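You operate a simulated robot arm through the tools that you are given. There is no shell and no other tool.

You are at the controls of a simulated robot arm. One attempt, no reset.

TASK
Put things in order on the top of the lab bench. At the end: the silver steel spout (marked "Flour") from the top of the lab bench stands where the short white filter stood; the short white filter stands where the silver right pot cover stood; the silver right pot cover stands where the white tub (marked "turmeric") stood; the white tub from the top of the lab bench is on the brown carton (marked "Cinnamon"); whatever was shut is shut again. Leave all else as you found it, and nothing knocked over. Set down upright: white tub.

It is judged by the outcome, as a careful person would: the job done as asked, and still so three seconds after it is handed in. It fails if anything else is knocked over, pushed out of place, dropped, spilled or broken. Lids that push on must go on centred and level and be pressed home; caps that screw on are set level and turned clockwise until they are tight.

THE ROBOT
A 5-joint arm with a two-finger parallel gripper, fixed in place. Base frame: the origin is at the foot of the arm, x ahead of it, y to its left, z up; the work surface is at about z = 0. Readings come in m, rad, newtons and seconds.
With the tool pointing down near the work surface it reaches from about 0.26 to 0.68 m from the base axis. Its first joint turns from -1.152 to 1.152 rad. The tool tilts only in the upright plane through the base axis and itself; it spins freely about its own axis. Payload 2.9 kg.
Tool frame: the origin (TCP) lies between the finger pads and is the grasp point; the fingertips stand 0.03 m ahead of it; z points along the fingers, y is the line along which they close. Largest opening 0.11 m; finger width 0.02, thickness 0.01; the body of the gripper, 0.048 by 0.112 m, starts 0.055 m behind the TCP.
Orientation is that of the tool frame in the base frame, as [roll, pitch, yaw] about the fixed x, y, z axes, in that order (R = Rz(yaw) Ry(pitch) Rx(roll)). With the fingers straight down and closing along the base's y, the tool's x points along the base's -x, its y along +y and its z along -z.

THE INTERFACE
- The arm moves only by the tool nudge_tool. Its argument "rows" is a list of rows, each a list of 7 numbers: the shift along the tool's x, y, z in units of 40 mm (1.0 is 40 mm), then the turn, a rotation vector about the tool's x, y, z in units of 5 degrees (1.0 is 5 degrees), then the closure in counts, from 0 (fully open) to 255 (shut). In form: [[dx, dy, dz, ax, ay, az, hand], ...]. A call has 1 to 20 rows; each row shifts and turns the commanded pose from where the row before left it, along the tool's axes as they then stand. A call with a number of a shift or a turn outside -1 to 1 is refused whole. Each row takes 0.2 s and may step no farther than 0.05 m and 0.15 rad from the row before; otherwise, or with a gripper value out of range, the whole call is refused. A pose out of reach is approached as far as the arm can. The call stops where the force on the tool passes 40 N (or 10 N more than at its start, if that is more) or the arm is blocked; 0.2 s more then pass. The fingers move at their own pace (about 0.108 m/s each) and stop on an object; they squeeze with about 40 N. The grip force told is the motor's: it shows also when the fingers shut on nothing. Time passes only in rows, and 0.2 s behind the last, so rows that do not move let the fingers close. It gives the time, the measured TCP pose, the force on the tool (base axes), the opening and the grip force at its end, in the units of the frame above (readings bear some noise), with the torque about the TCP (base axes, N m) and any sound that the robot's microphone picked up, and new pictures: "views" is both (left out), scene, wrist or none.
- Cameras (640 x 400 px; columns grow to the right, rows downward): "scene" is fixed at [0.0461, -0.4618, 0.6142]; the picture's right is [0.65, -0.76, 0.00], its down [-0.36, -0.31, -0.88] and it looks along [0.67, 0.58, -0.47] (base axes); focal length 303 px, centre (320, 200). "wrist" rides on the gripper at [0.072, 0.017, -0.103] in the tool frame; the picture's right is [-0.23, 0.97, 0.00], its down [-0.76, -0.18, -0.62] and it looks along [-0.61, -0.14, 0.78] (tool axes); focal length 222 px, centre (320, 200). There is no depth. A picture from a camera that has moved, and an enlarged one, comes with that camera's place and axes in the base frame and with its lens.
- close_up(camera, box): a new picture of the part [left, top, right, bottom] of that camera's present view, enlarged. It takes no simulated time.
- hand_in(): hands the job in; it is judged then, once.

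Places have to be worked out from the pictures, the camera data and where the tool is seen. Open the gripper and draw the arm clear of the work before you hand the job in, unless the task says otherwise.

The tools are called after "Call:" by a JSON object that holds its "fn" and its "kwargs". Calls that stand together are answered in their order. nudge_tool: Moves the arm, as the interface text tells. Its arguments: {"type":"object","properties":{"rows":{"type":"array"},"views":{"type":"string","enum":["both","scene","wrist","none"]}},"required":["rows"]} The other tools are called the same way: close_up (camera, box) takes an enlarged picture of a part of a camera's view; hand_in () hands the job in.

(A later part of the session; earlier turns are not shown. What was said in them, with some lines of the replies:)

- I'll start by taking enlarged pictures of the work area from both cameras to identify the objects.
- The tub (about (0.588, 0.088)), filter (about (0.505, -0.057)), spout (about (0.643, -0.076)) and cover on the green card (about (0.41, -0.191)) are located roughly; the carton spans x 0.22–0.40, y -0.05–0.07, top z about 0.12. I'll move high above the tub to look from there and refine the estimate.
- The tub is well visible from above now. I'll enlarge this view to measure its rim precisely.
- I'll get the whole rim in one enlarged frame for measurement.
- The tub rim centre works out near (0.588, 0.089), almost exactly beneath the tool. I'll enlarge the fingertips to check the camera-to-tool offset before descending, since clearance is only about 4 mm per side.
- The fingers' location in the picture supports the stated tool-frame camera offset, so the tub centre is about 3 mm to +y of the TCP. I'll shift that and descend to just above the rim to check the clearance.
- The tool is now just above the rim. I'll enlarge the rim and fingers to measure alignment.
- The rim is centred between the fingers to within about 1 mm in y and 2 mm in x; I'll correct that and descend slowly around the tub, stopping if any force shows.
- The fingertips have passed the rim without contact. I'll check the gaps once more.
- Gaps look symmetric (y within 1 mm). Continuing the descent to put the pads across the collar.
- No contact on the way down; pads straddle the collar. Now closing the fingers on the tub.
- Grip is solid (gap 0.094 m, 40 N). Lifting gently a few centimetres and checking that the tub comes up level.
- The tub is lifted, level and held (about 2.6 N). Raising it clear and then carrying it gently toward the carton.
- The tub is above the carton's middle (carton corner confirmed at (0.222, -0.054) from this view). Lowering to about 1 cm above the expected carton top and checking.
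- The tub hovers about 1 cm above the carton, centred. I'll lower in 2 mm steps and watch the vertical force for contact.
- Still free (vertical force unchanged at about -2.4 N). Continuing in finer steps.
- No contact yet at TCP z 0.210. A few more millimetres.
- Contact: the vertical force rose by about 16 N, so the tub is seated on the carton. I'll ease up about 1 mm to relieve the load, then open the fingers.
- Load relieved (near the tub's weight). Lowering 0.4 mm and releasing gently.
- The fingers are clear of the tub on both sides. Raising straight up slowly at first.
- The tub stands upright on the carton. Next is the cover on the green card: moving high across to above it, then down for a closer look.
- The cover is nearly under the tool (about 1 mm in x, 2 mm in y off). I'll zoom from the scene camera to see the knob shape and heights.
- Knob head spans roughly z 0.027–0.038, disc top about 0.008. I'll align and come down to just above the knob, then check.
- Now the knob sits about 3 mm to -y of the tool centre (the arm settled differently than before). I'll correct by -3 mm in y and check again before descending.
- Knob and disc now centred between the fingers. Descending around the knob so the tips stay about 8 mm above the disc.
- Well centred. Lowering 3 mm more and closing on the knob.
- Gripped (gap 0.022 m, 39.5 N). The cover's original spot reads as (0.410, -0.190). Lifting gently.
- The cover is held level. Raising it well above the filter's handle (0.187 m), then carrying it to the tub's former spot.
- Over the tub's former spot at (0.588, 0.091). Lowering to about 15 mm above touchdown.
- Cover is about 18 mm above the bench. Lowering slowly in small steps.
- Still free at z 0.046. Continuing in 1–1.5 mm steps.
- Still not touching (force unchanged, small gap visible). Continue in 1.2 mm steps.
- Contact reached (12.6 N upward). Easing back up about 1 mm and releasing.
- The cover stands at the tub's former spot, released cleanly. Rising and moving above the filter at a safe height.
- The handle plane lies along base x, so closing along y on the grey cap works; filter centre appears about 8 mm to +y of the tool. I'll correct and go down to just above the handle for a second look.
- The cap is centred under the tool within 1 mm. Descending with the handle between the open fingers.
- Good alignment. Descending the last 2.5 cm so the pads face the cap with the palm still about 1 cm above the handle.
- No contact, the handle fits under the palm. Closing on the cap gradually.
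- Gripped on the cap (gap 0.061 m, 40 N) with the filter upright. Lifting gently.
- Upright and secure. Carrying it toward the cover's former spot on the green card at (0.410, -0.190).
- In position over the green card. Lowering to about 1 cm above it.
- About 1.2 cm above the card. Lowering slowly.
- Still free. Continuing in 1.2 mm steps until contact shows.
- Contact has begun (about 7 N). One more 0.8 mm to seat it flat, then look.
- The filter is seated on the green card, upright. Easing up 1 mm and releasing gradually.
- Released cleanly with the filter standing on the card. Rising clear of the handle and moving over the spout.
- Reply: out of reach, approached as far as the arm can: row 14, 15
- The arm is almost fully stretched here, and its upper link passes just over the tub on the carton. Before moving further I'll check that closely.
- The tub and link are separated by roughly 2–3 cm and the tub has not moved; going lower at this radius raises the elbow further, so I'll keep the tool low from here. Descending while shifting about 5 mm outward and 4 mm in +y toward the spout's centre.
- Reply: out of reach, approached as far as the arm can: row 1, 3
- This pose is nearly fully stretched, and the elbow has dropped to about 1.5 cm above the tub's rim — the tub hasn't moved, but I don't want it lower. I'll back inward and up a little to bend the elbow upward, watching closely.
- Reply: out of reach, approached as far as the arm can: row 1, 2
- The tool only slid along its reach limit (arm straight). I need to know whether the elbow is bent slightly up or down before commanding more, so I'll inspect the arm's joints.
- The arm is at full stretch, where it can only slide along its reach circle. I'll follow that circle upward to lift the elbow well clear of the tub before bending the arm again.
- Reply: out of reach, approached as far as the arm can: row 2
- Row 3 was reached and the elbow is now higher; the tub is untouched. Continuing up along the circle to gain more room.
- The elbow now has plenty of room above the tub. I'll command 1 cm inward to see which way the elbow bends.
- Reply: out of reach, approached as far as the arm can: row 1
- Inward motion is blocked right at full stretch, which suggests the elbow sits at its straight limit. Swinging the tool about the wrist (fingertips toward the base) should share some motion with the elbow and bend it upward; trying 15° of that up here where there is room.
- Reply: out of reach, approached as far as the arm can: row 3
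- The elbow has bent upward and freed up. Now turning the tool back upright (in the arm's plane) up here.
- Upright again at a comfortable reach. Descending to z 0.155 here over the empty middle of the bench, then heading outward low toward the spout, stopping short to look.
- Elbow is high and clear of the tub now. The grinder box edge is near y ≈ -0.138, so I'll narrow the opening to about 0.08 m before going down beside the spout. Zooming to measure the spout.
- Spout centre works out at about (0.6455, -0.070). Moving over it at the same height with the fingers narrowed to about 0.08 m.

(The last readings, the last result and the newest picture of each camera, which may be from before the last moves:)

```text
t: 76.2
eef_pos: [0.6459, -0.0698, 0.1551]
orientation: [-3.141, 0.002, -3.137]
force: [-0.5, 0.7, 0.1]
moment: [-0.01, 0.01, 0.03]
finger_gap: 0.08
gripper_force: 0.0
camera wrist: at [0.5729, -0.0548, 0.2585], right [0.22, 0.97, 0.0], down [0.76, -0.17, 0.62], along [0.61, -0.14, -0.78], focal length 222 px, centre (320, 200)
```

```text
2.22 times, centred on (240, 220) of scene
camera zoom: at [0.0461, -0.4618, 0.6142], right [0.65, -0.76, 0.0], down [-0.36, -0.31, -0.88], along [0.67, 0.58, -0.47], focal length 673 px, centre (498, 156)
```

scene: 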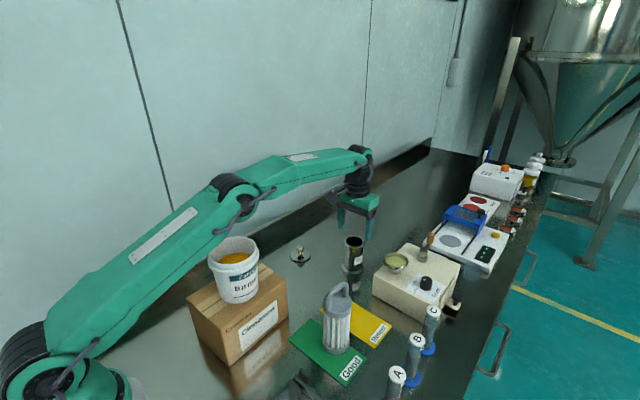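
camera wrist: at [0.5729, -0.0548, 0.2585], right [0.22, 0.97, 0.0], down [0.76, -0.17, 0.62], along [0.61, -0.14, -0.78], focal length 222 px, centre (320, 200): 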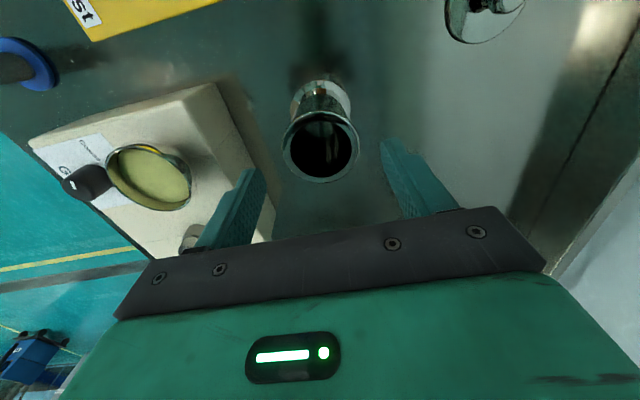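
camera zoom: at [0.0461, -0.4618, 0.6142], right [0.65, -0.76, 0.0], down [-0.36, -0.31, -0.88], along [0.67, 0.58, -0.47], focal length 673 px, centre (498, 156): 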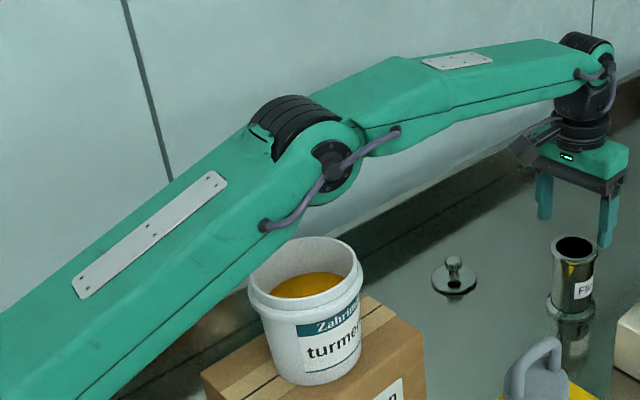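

Centred within about 1 mm, elbow clear. Descending around the spout's upper flange.

Call:
{"fn": "nudge_tool", "kwargs": {"rows": [[-0.025, 0.01, 0.3, 0, 0, 0, 70], [0, 0, 0.4, 0, 0, 0, 70], [0, 0, 0.3, 0, 0, 0, 70], [0, 0, 0, 0, 0, 0, 70]], "views": "both"}}

Call:
{"fn": "close_up", "kwargs": {"camera": "wrist", "box": [224, 80, 416, 220]}}

Call:
{"fn": "close_up", "kwargs": {"camera": "scene", "box": [310, 190, 420, 300]}}

```text
t: 77.2
eef_pos: [0.6464, -0.0709, 0.1164]
orientation: [-3.14, -0.002, -3.138]
force: [-0.2, -0.5, 0.4]
moment: [0.01, -0.01, 0.04]
finger_gap: 0.0798
gripper_force: 0.1
camera wrist: at [0.5738, -0.0558, 0.2189], right [0.22, 0.97, 0.0], down [0.76, -0.17, 0.62], along [0.61, -0.14, -0.78], focal length 222 px, centre (320, 200)
```

scene: 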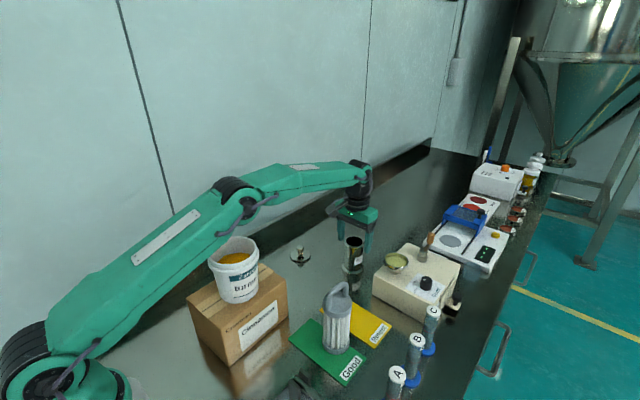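
wrist: 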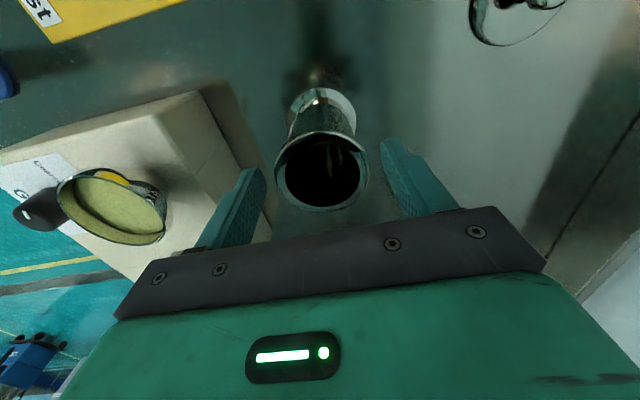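

```text
2.86 times, centred on (320, 150) of wrist
camera zoom: at [0.5738, -0.0558, 0.2189], right [0.22, 0.97, 0.0], down [0.76, -0.17, 0.62], along [0.61, -0.14, -0.78], focal length 635 px, centre (320, 343)
```

zoom: 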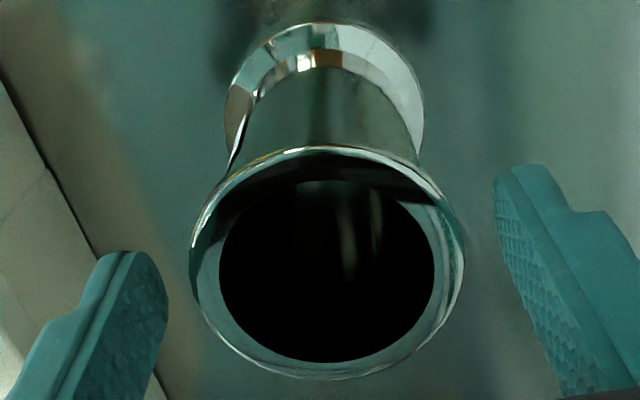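

```text
3.64 times, centred on (365, 245) of scene
camera zoom: at [0.0461, -0.4618, 0.6142], right [0.65, -0.76, 0.0], down [-0.36, -0.31, -0.88], along [0.67, 0.58, -0.47], focal length 1101 px, centre (156, 36)
```

zoom: 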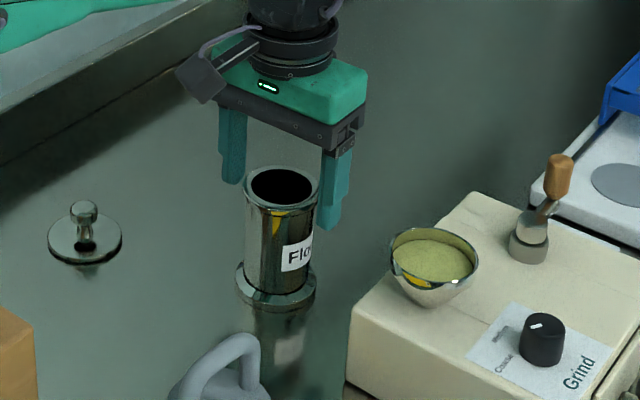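

Alignment still within about 1 mm. Going down the rest so the pads face the flange.

Call:
{"fn": "nudge_tool", "kwargs": {"rows": [[-0.015, 0.028, 0.25, 0, 0, 0, 70], [0, 0, 0.25, 0, 0, 0, 70], [0, 0, 0.12, 0, 0, 0, 70], [0, 0, 0, 0, 0, 0, 70]], "views": "both"}}

Call:
{"fn": "close_up", "kwargs": {"camera": "scene", "box": [310, 190, 420, 300]}}

Call:
{"fn": "close_up", "kwargs": {"camera": "wrist", "box": [224, 80, 416, 240]}}

```text
t: 78.2
eef_pos: [0.647, -0.0709, 0.0909]
orientation: [3.141, 0.0, -3.138]
force: [-1.4, -0.6, 0.0]
moment: [0.01, -0.05, -0.04]
finger_gap: 0.0798
gripper_force: 0.1
camera wrist: at [0.5739, -0.0557, 0.1933], right [0.22, 0.97, 0.0], down [0.76, -0.17, 0.62], along [0.61, -0.14, -0.78], focal length 222 px, centre (320, 200)
```

scene: 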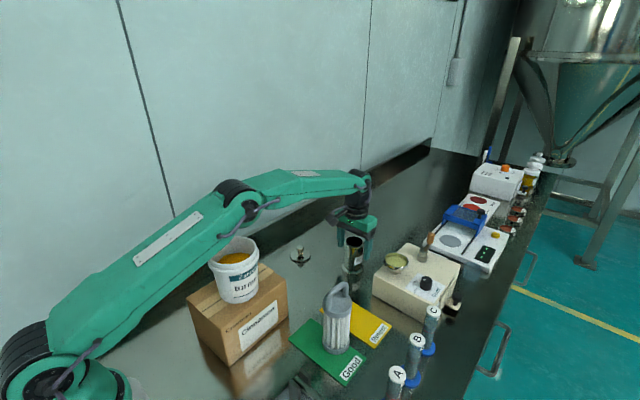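
wrist: 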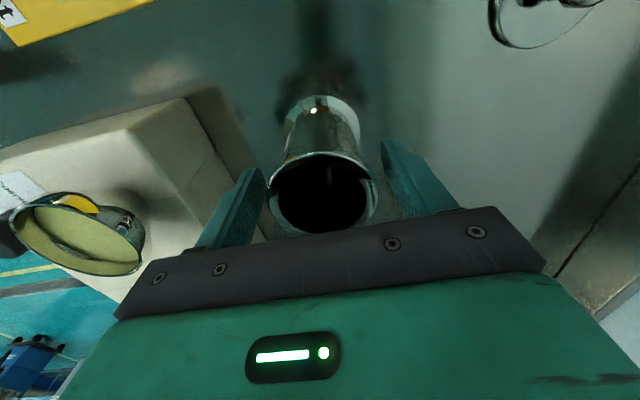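

```text
3.64 times, centred on (365, 245) of scene
camera zoom: at [0.0461, -0.4618, 0.6142], right [0.65, -0.76, 0.0], down [-0.36, -0.31, -0.88], along [0.67, 0.58, -0.47], focal length 1101 px, centre (156, 36)
```

zoom: 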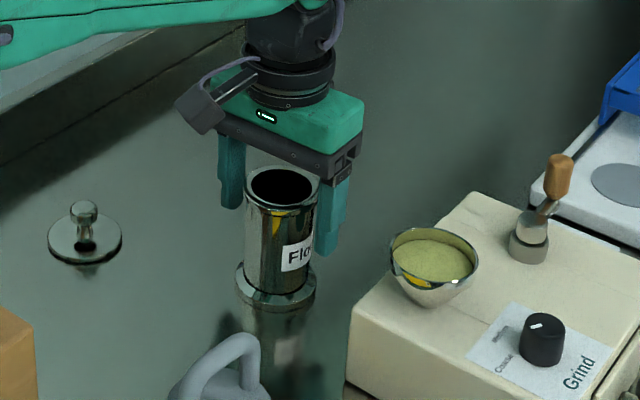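

```text
2.50 times, centred on (320, 160) of wrist
camera zoom: at [0.5739, -0.0557, 0.1933], right [0.22, 0.97, 0.0], down [0.76, -0.17, 0.62], along [0.61, -0.14, -0.78], focal length 555 px, centre (320, 300)
```

zoom: 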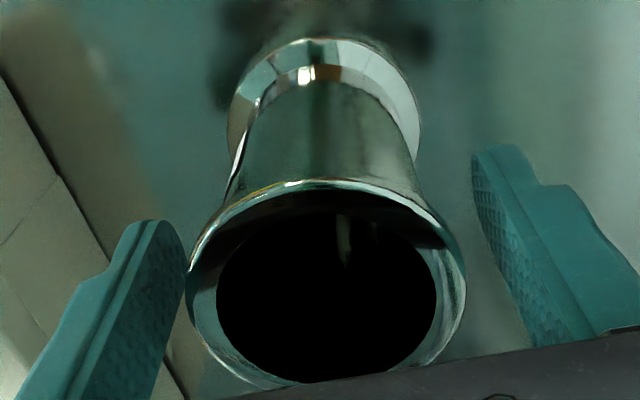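

Shifting 1.5 mm in +y to centre, then closing gently on the flange.

Call:
{"fn": "nudge_tool", "kwargs": {"rows": [[0, 0.035, 0, 0, 0, 0, 70], [0, 0, 0, 0, 0, 0, 70], [0, 0, 0, 0, 0, 0, 100], [0, 0, 0, 0, 0, 0, 115], [0, 0, 0, 0, 0, 0, 130], [0, 0, 0, 0, 0, 0, 180], [0, 0, 0, 0, 0, 0, 180], [0, 0, 0, 0, 0, 0, 180]], "views": "both"}}

Call:
{"fn": "close_up", "kwargs": {"camera": "scene", "box": [310, 190, 420, 300]}}

Call:
{"fn": "close_up", "kwargs": {"camera": "wrist", "box": [224, 80, 416, 240]}}

```text
t: 80.0
eef_pos: [0.6476, -0.0692, 0.0916]
orientation: [3.14, 0.001, -3.138]
force: [0.6, -1.6, 0.6]
moment: [-0.01, 0.06, 0.02]
finger_gap: 0.0553
gripper_force: 40.0
camera wrist: at [0.5741, -0.0545, 0.1935], right [0.22, 0.97, 0.0], down [0.76, -0.17, 0.62], along [0.61, -0.14, -0.78], focal length 222 px, centre (320, 200)
```

scene: 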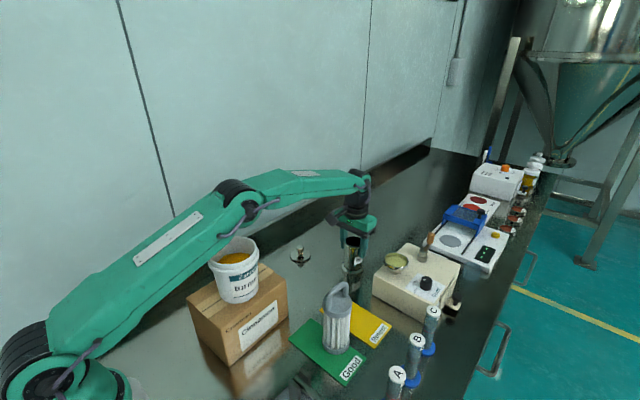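
wrist: 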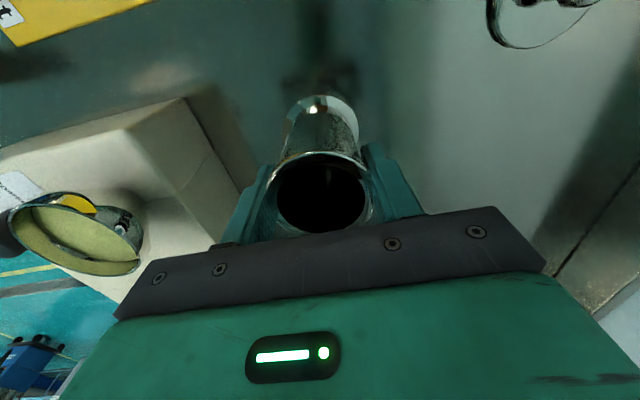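

```text
3.64 times, centred on (365, 245) of scene
camera zoom: at [0.0461, -0.4618, 0.6142], right [0.65, -0.76, 0.0], down [-0.36, -0.31, -0.88], along [0.67, 0.58, -0.47], focal length 1101 px, centre (156, 36)
```

zoom: 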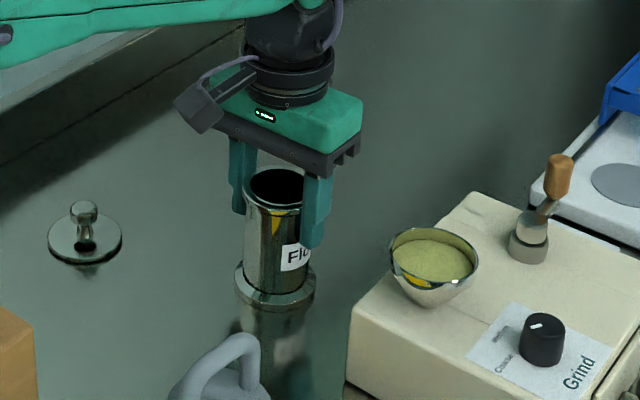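

```text
2.50 times, centred on (320, 160) of wrist
camera zoom: at [0.5741, -0.0545, 0.1935], right [0.22, 0.97, 0.0], down [0.76, -0.17, 0.62], along [0.61, -0.14, -0.78], focal length 555 px, centre (320, 300)
```

zoom: 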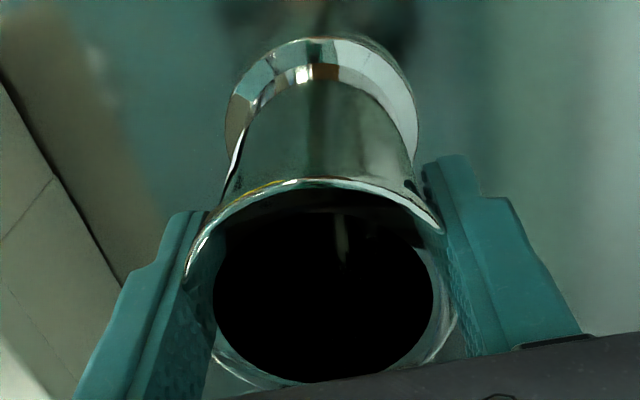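

Gripped (gap 0.055 m, 40 N), still upright. Lifting a little, keeping low to avoid over-stretching the arm.

Call:
{"fn": "nudge_tool", "kwargs": {"rows": [[0, 0, -0.1, 0, 0, 0, 180], [0, 0, -0.25, 0, 0, 0, 180], [0, 0, -0.35, 0, 0, 0, 180], [0.1, 0, -0.3, 0, 0, 0, 180], [0, 0, 0, 0, 0, 0, 180]], "views": "both"}}

Call:
{"fn": "close_up", "kwargs": {"camera": "scene", "box": [310, 180, 420, 290]}}

```text
t: 81.2
eef_pos: [0.6431, -0.0674, 0.1307]
orientation: [-3.141, 0.001, -3.137]
force: [-0.5, 0.1, -2.4]
moment: [-0.01, 0.0, 0.03]
finger_gap: 0.055
gripper_force: 40.2
camera wrist: at [0.5709, -0.0531, 0.2342], right [0.22, 0.97, 0.0], down [0.76, -0.17, 0.62], along [0.61, -0.14, -0.78], focal length 222 px, centre (320, 200)
```

scene: 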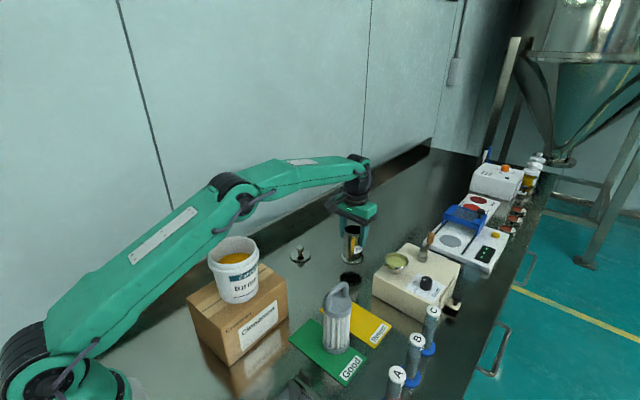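
wrist: 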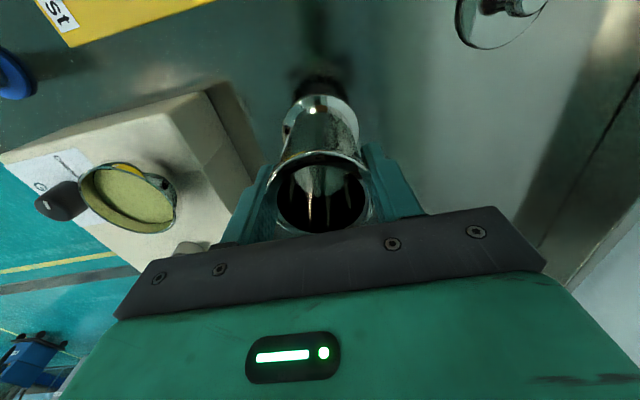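

```text
3.64 times, centred on (365, 235) of scene
camera zoom: at [0.0461, -0.4618, 0.6142], right [0.65, -0.76, 0.0], down [-0.36, -0.31, -0.88], along [0.67, 0.58, -0.47], focal length 1101 px, centre (156, 73)
```

zoom: 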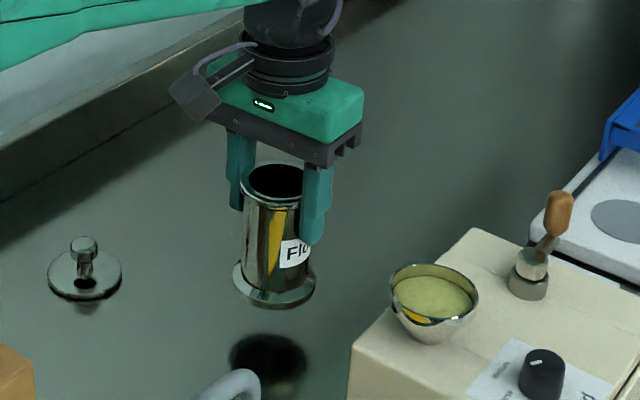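

Held upright. Carrying it inward to the filter's former spot at (0.507, -0.049).

Call:
{"fn": "nudge_tool", "kwargs": {"rows": [[0.25, 0.03, 0, 0, 0, 0, 180], [0.5, 0.07, 0, 0, 0, 0, 180], [0.6, 0.08, 0, 0, 0, 0, 180], [0.6, 0.08, 0, 0, 0, 0, 180], [0.6, 0.08, 0, 0, 0, 0, 180], [0.5, 0.07, 0, 0, 0, 0, 180], [0.25, 0.04, 0, 0, 0, 0, 180], [0.1, 0.01, 0, 0, 0, 0, 180], [0, 0, 0, 0, 0, 0, 180], [0, 0, 0, 0, 0, 0, 180]], "views": "both"}}

Call:
{"fn": "close_up", "kwargs": {"camera": "scene", "box": [270, 200, 380, 310]}}

```text
t: 83.4
eef_pos: [0.5084, -0.0509, 0.1302]
orientation: [3.141, 0.001, -3.137]
force: [-0.7, 0.3, -3.4]
moment: [0.0, 0.0, 0.01]
finger_gap: 0.055
gripper_force: 40.4
camera wrist: at [0.4352, -0.0358, 0.2334], right [0.22, 0.97, 0.0], down [0.76, -0.17, 0.62], along [0.61, -0.14, -0.78], focal length 222 px, centre (320, 200)
```

scene: 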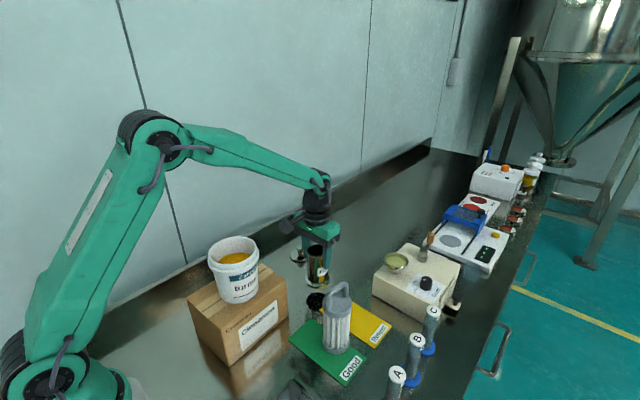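
wrist: 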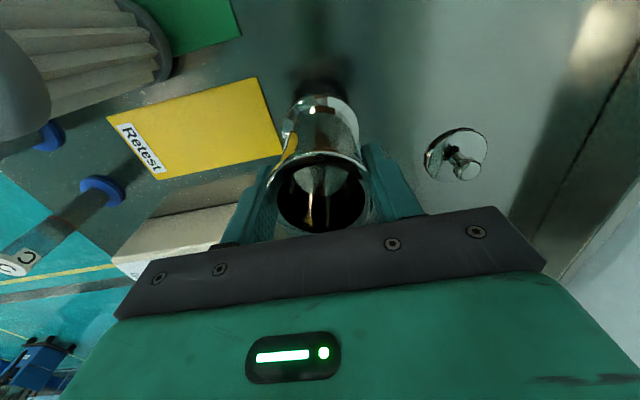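

```text
3.64 times, centred on (325, 255) of scene
camera zoom: at [0.0461, -0.4618, 0.6142], right [0.65, -0.76, 0.0], down [-0.36, -0.31, -0.88], along [0.67, 0.58, -0.47], focal length 1101 px, centre (302, 0)
```

zoom: 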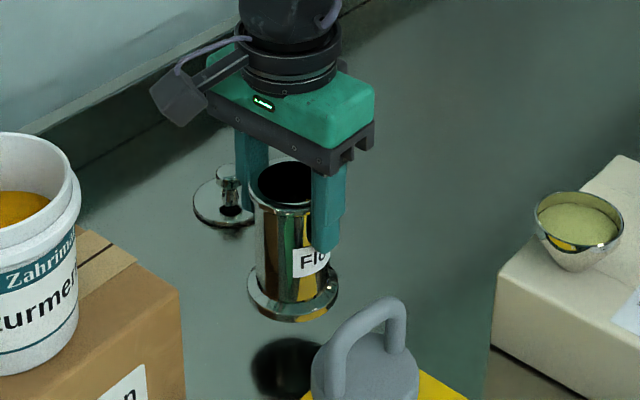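

Nearly at the spot (0.508, -0.051). Small correction, then lowering.

Call:
{"fn": "nudge_tool", "kwargs": {"rows": [[0.035, 0.04, 0.3, 0, 0, 0, 180], [0, 0, 0.3, 0, 0, 0, 180], [0, 0, 0.15, 0, 0, 0, 180], [0, 0, 0.07, 0, 0, 0, 180], [0, 0, 0, 0, 0, 0, 180]], "views": "none"}}

```text
t: 84.6
eef_pos: [0.5062, -0.0494, 0.0971]
orientation: [-3.142, 0.001, -3.137]
force: [-1.2, -0.6, -2.5]
moment: [0.0, 0.01, 0.01]
finger_gap: 0.0552
gripper_force: 39.4
```

Right on (0.506, -0.049), about 6 mm above the bench. Lowering in small steps.

Call:
{"fn": "nudge_tool", "kwargs": {"rows": [[0, 0, 0.05, 0, 0, 0, 180], [0, 0, 0.04, 0, 0, 0, 180], [0, 0, 0, 0, 0, 0, 180]], "views": "none"}}

Call:
{"fn": "nudge_tool", "kwargs": {"rows": [[0, 0, 0.03, 0, 0, 0, 180], [0, 0, 0, 0, 0, 0, 180]], "views": "none"}}

```text
t: 85.4
eef_pos: [0.5053, -0.0507, 0.0931]
orientation: [-3.142, -0.001, -3.138]
force: [0.9, 0.4, -2.0]
moment: [0.0, 0.01, -0.04]
finger_gap: 0.0551
gripper_force: 40.3
```

```text
t: 86.0
eef_pos: [0.5057, -0.0499, 0.0931]
orientation: [3.141, 0.002, -3.137]
force: [0.6, 0.0, -3.4]
moment: [0.01, 0.02, -0.01]
finger_gap: 0.0551
gripper_force: 40.2
```

Still free. Two more small steps.

Call:
{"fn": "nudge_tool", "kwargs": {"rows": [[0, 0, 0.025, 0, 0, 0, 180], [0, 0, 0, 0, 0, 0, 180]], "views": "none"}}

Call:
{"fn": "nudge_tool", "kwargs": {"rows": [[0, 0, 0.02, 0, 0, 0, 180], [0, 0, 0, 0, 0, 0, 180]], "views": "none"}}

```text
t: 86.6
eef_pos: [0.5076, -0.05, 0.0912]
orientation: [-3.14, -0.001, -3.138]
force: [-0.3, -0.2, -2.3]
moment: [0.0, 0.05, 0.0]
finger_gap: 0.0551
gripper_force: 40.1
```

```text
t: 87.2
eef_pos: [0.5065, -0.0497, 0.0912]
orientation: [-3.141, 0.0, -3.138]
force: [-0.7, -0.5, -3.0]
moment: [0.01, 0.04, 0.02]
finger_gap: 0.0555
gripper_force: 39.6
```

Call:
{"fn": "nudge_tool", "kwargs": {"rows": [[0, 0, 0.025, 0, 0, 0, 180], [0, 0, 0, 0, 0, 0, 180]], "views": "both"}}

Call:
{"fn": "close_up", "kwargs": {"camera": "scene", "box": [280, 220, 360, 300]}}

```text
t: 87.8
eef_pos: [0.5068, -0.0504, 0.0896]
orientation: [3.141, 0.002, -3.137]
force: [-2.6, 2.7, 5.9]
moment: [0.31, 0.21, 0.03]
finger_gap: 0.0551
gripper_force: 40.2
camera wrist: at [0.433, -0.0348, 0.1936], right [0.22, 0.97, 0.0], down [0.76, -0.17, 0.62], along [0.61, -0.14, -0.78], focal length 222 px, centre (320, 200)
```

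scene: 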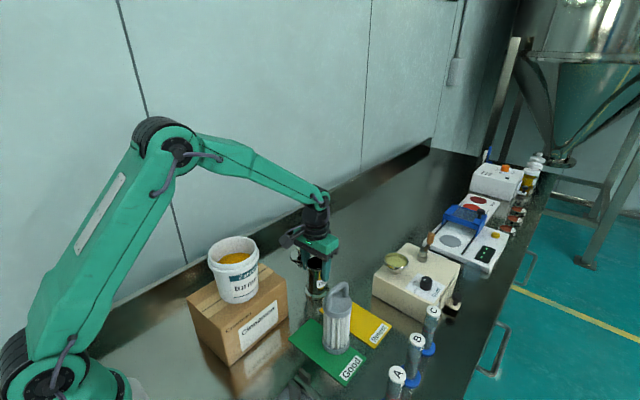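
wrist: 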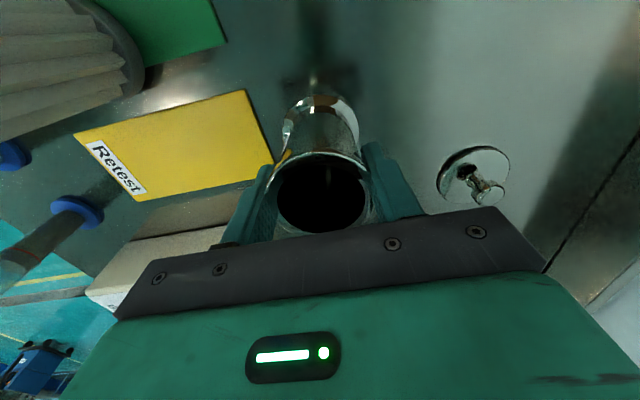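

```text
5.00 times, centred on (320, 260) of scene
camera zoom: at [0.046, -0.4618, 0.6142], right [0.65, -0.76, 0.0], down [-0.36, -0.31, -0.88], along [0.67, 0.58, -0.47], focal length 1514 px, centre (320, -100)
```

zoom: 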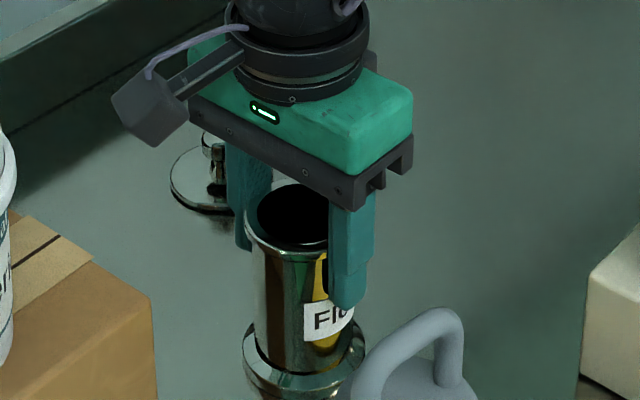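

Contact felt (about 8 N change). Easing back slightly and releasing gently.

Call:
{"fn": "nudge_tool", "kwargs": {"rows": [[0, 0, -0.015, 0, 0, 0, 180], [0, 0, 0, 0, 0, 0, 180], [0, 0, 0, 0, 0, 0, 126], [0, 0, 0, 0, 0, 0, 117], [0, 0, 0, 0, 0, 0, 105], [0, 0, 0, 0, 0, 0, 85], [0, 0, 0, 0, 0, 0, 70], [0, 0, 0, 0, 0, 0, 70]], "views": "both"}}

Call:
{"fn": "close_up", "kwargs": {"camera": "scene", "box": [280, 220, 360, 300]}}

Call:
{"fn": "close_up", "kwargs": {"camera": "wrist", "box": [224, 80, 416, 240]}}

```text
t: 89.6
eef_pos: [0.5053, -0.0506, 0.0904]
orientation: [-3.142, 0.001, -3.139]
force: [-0.3, -0.8, 0.7]
moment: [0.01, 0.01, 0.0]
finger_gap: 0.0801
gripper_force: 0.1
camera wrist: at [0.4326, -0.0348, 0.1935], right [0.22, 0.97, 0.0], down [0.76, -0.17, 0.62], along [0.61, -0.14, -0.78], focal length 222 px, centre (320, 200)
```

scene: 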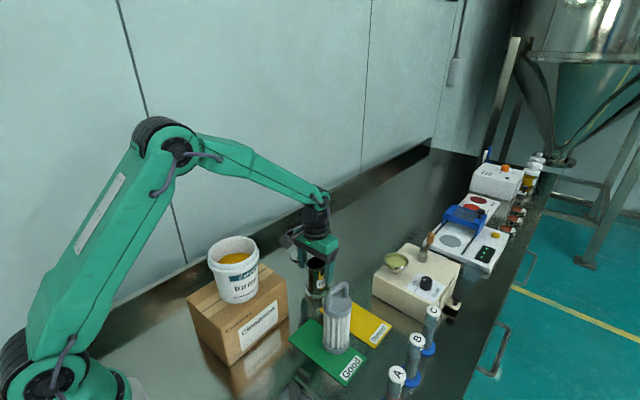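
wrist: 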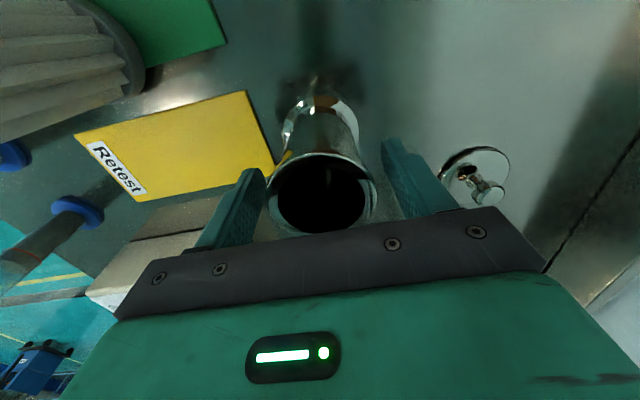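

```text
5.00 times, centred on (320, 260) of scene
camera zoom: at [0.0461, -0.4618, 0.6142], right [0.65, -0.76, 0.0], down [-0.36, -0.31, -0.88], along [0.67, 0.58, -0.47], focal length 1514 px, centre (320, -100)
```

zoom: 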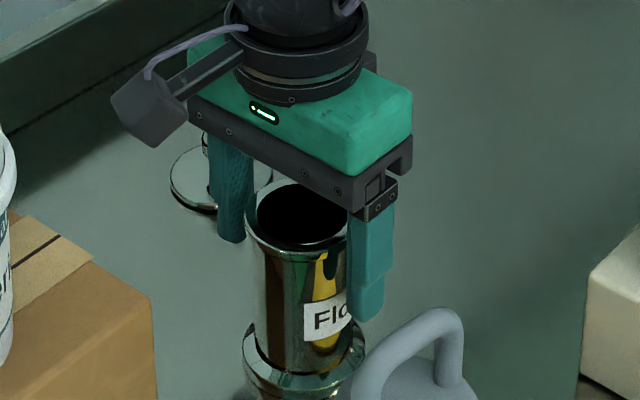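

```text
2.50 times, centred on (320, 160) of wrist
camera zoom: at [0.4326, -0.0348, 0.1935], right [0.22, 0.97, 0.0], down [0.76, -0.17, 0.62], along [0.61, -0.14, -0.78], focal length 555 px, centre (320, 300)
```

zoom: 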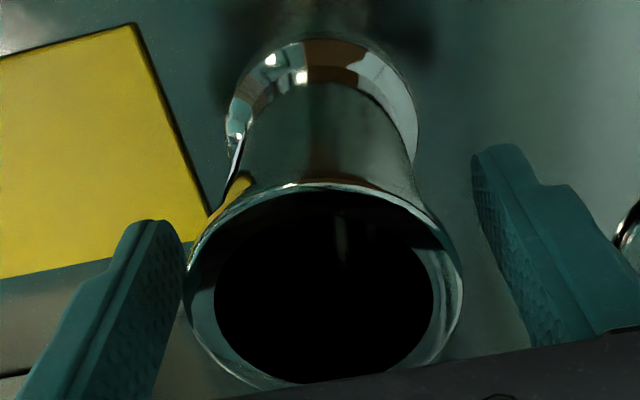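

Released, spout standing upright. Opening a little more, then rising straight up and retreating to a clear, high pose.

Call:
{"fn": "nudge_tool", "kwargs": {"rows": [[0, 0, 0, 0, 0, 0, 30], [0, 0, -0.2, 0, 0, 0, 30], [0, 0, -0.4, 0, 0, 0, 30], [0, 0, -0.7, 0, 0, 0, 0], [0, 0, -0.9, 0, 0, 0, 0], [0, 0, -0.9, 0, 0, 0, 0], [0, 0, -0.9, 0, 0, 0, 0], [0, 0, -0.9, 0, 0, 0, 0], [0, 0, -0.9, 0, 0, 0, 0], [0, 0, -0.9, 0, 0, 0, 0], [0, 0, -0.9, 0, 0, 0, 0], [0.4, 0, -0.6, 0, 0, 0, 0], [0.8, 0, 0, 0, 0, 0, 0], [0.8, 0, 0, 0, 0, 0, 0], [0.8, 0, 0, 0, 0, 0, 0], [0, 0, 0, 0, 0, 0, 0], [0, 0, 0, 0, 0, 0, 0]], "views": "both"}}

Call:
{"fn": "close_up", "kwargs": {"camera": "scene", "box": [180, 200, 340, 340]}}

Call:
{"fn": "close_up", "kwargs": {"camera": "scene", "box": [270, 230, 400, 390]}}

Call:
{"fn": "close_up", "kwargs": {"camera": "wrist", "box": [180, 0, 480, 220]}}

```text
t: 93.2
eef_pos: [0.3954, -0.0412, 0.4185]
orientation: [3.141, 0.001, -3.138]
force: [0.0, -0.3, 0.0]
moment: [-0.02, -0.03, -0.04]
finger_gap: 0.1098
gripper_force: 0.2
camera wrist: at [0.3227, -0.0264, 0.5216], right [0.22, 0.97, 0.0], down [0.76, -0.17, 0.62], along [0.61, -0.14, -0.78], focal length 222 px, centre (320, 200)
```

scene: 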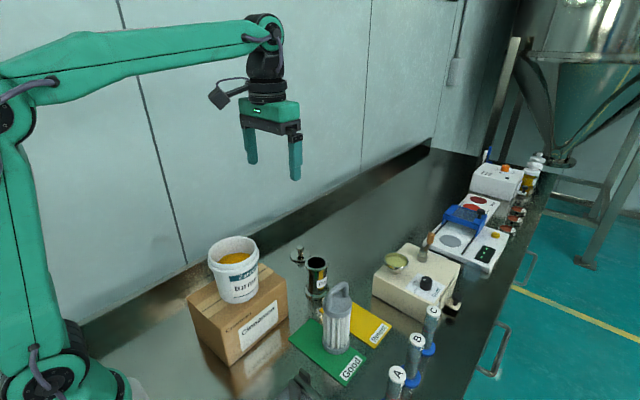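
wrist: 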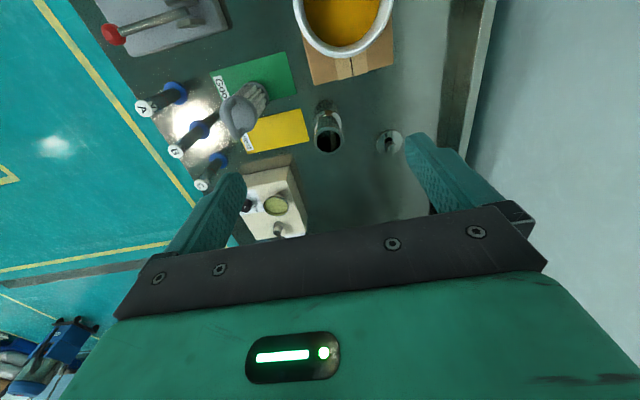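

```text
2.86 times, centred on (260, 270) of scene
camera zoom: at [0.0461, -0.4618, 0.6142], right [0.65, -0.76, 0.0], down [-0.36, -0.31, -0.88], along [0.67, 0.58, -0.47], focal length 865 px, centre (491, 0)
```

zoom: 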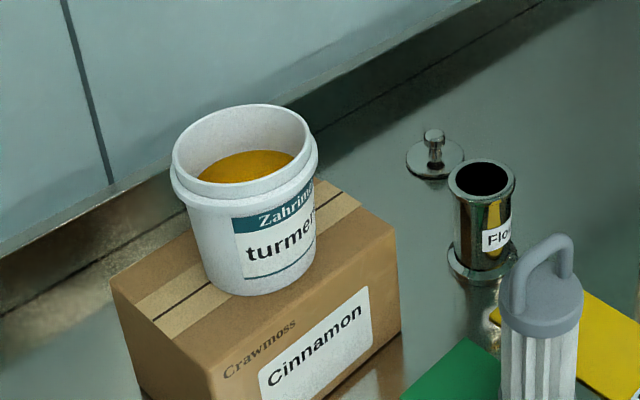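

```text
2.50 times, centred on (335, 310) of scene
camera zoom: at [0.0461, -0.4618, 0.6142], right [0.65, -0.76, 0.0], down [-0.36, -0.31, -0.88], along [0.67, 0.58, -0.47], focal length 757 px, centre (282, -75)
```

zoom: 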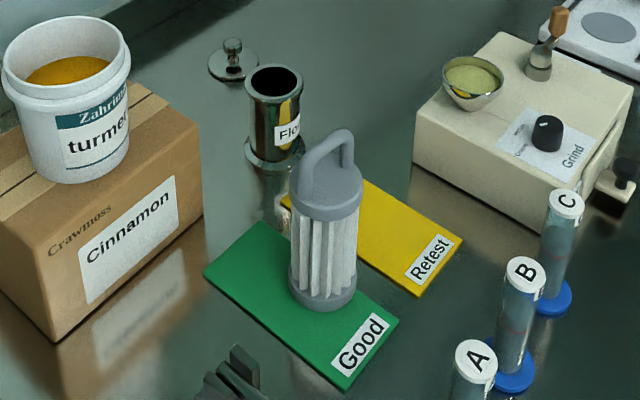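

```text
1.82 times, centred on (330, 110) of wrist
camera zoom: at [0.3227, -0.0264, 0.5216], right [0.22, 0.97, 0.0], down [0.76, -0.17, 0.62], along [0.61, -0.14, -0.78], focal length 404 px, centre (302, 364)
```

zoom: 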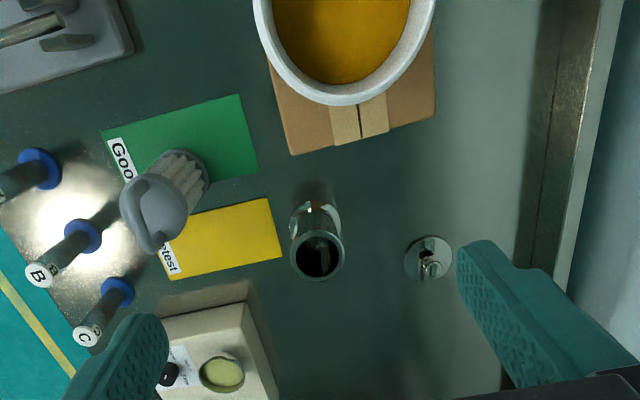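

All four items are in place and standing: the tub upright on the carton, the cover where the tub stood, the filter on the green card where the cover was, and the spout where the filter was. The cards, carton and other items have not moved. The gripper is open and clear, so I'm handing in.

Call:
{"fn": "hand_in", "kwargs": {}}

```text
The job is handed in.
```

The job is handed in, with all four items moved to where you asked and nothing knocked over or spilled that I could see in the last pictures:

- **White tub:** it stands upright in the middle of the top of the "Cinnamon" carton, with the turmeric undisturbed.
- **Silver pot cover:** it stands where the tub was, knob up. I saw only one pot cover, so I took it to be the "right" one.
- **White filter:** it stands where the cover was, on the green "Good" card. Its base overhangs the card's edge by a few millimetres, because the cover was also sitting over that edge.
- **Steel spout:** it stands upright where the filter was.

By the readings and pictures, the cover, filter and spout are within a few millimetres of the original spots. The carton and green card measure as unmoved in the scene pictures, and the yellow card and the other items look undisturbed. I opened no lids or boxes, so nothing needed shutting again.

On the first approach to the spout, the arm stretched fully straight and its elbow came within roughly 1.5 cm of the tub's rim. I backed the arm off and came in lower with the elbow bent up. The pictures showed the tub did not move.
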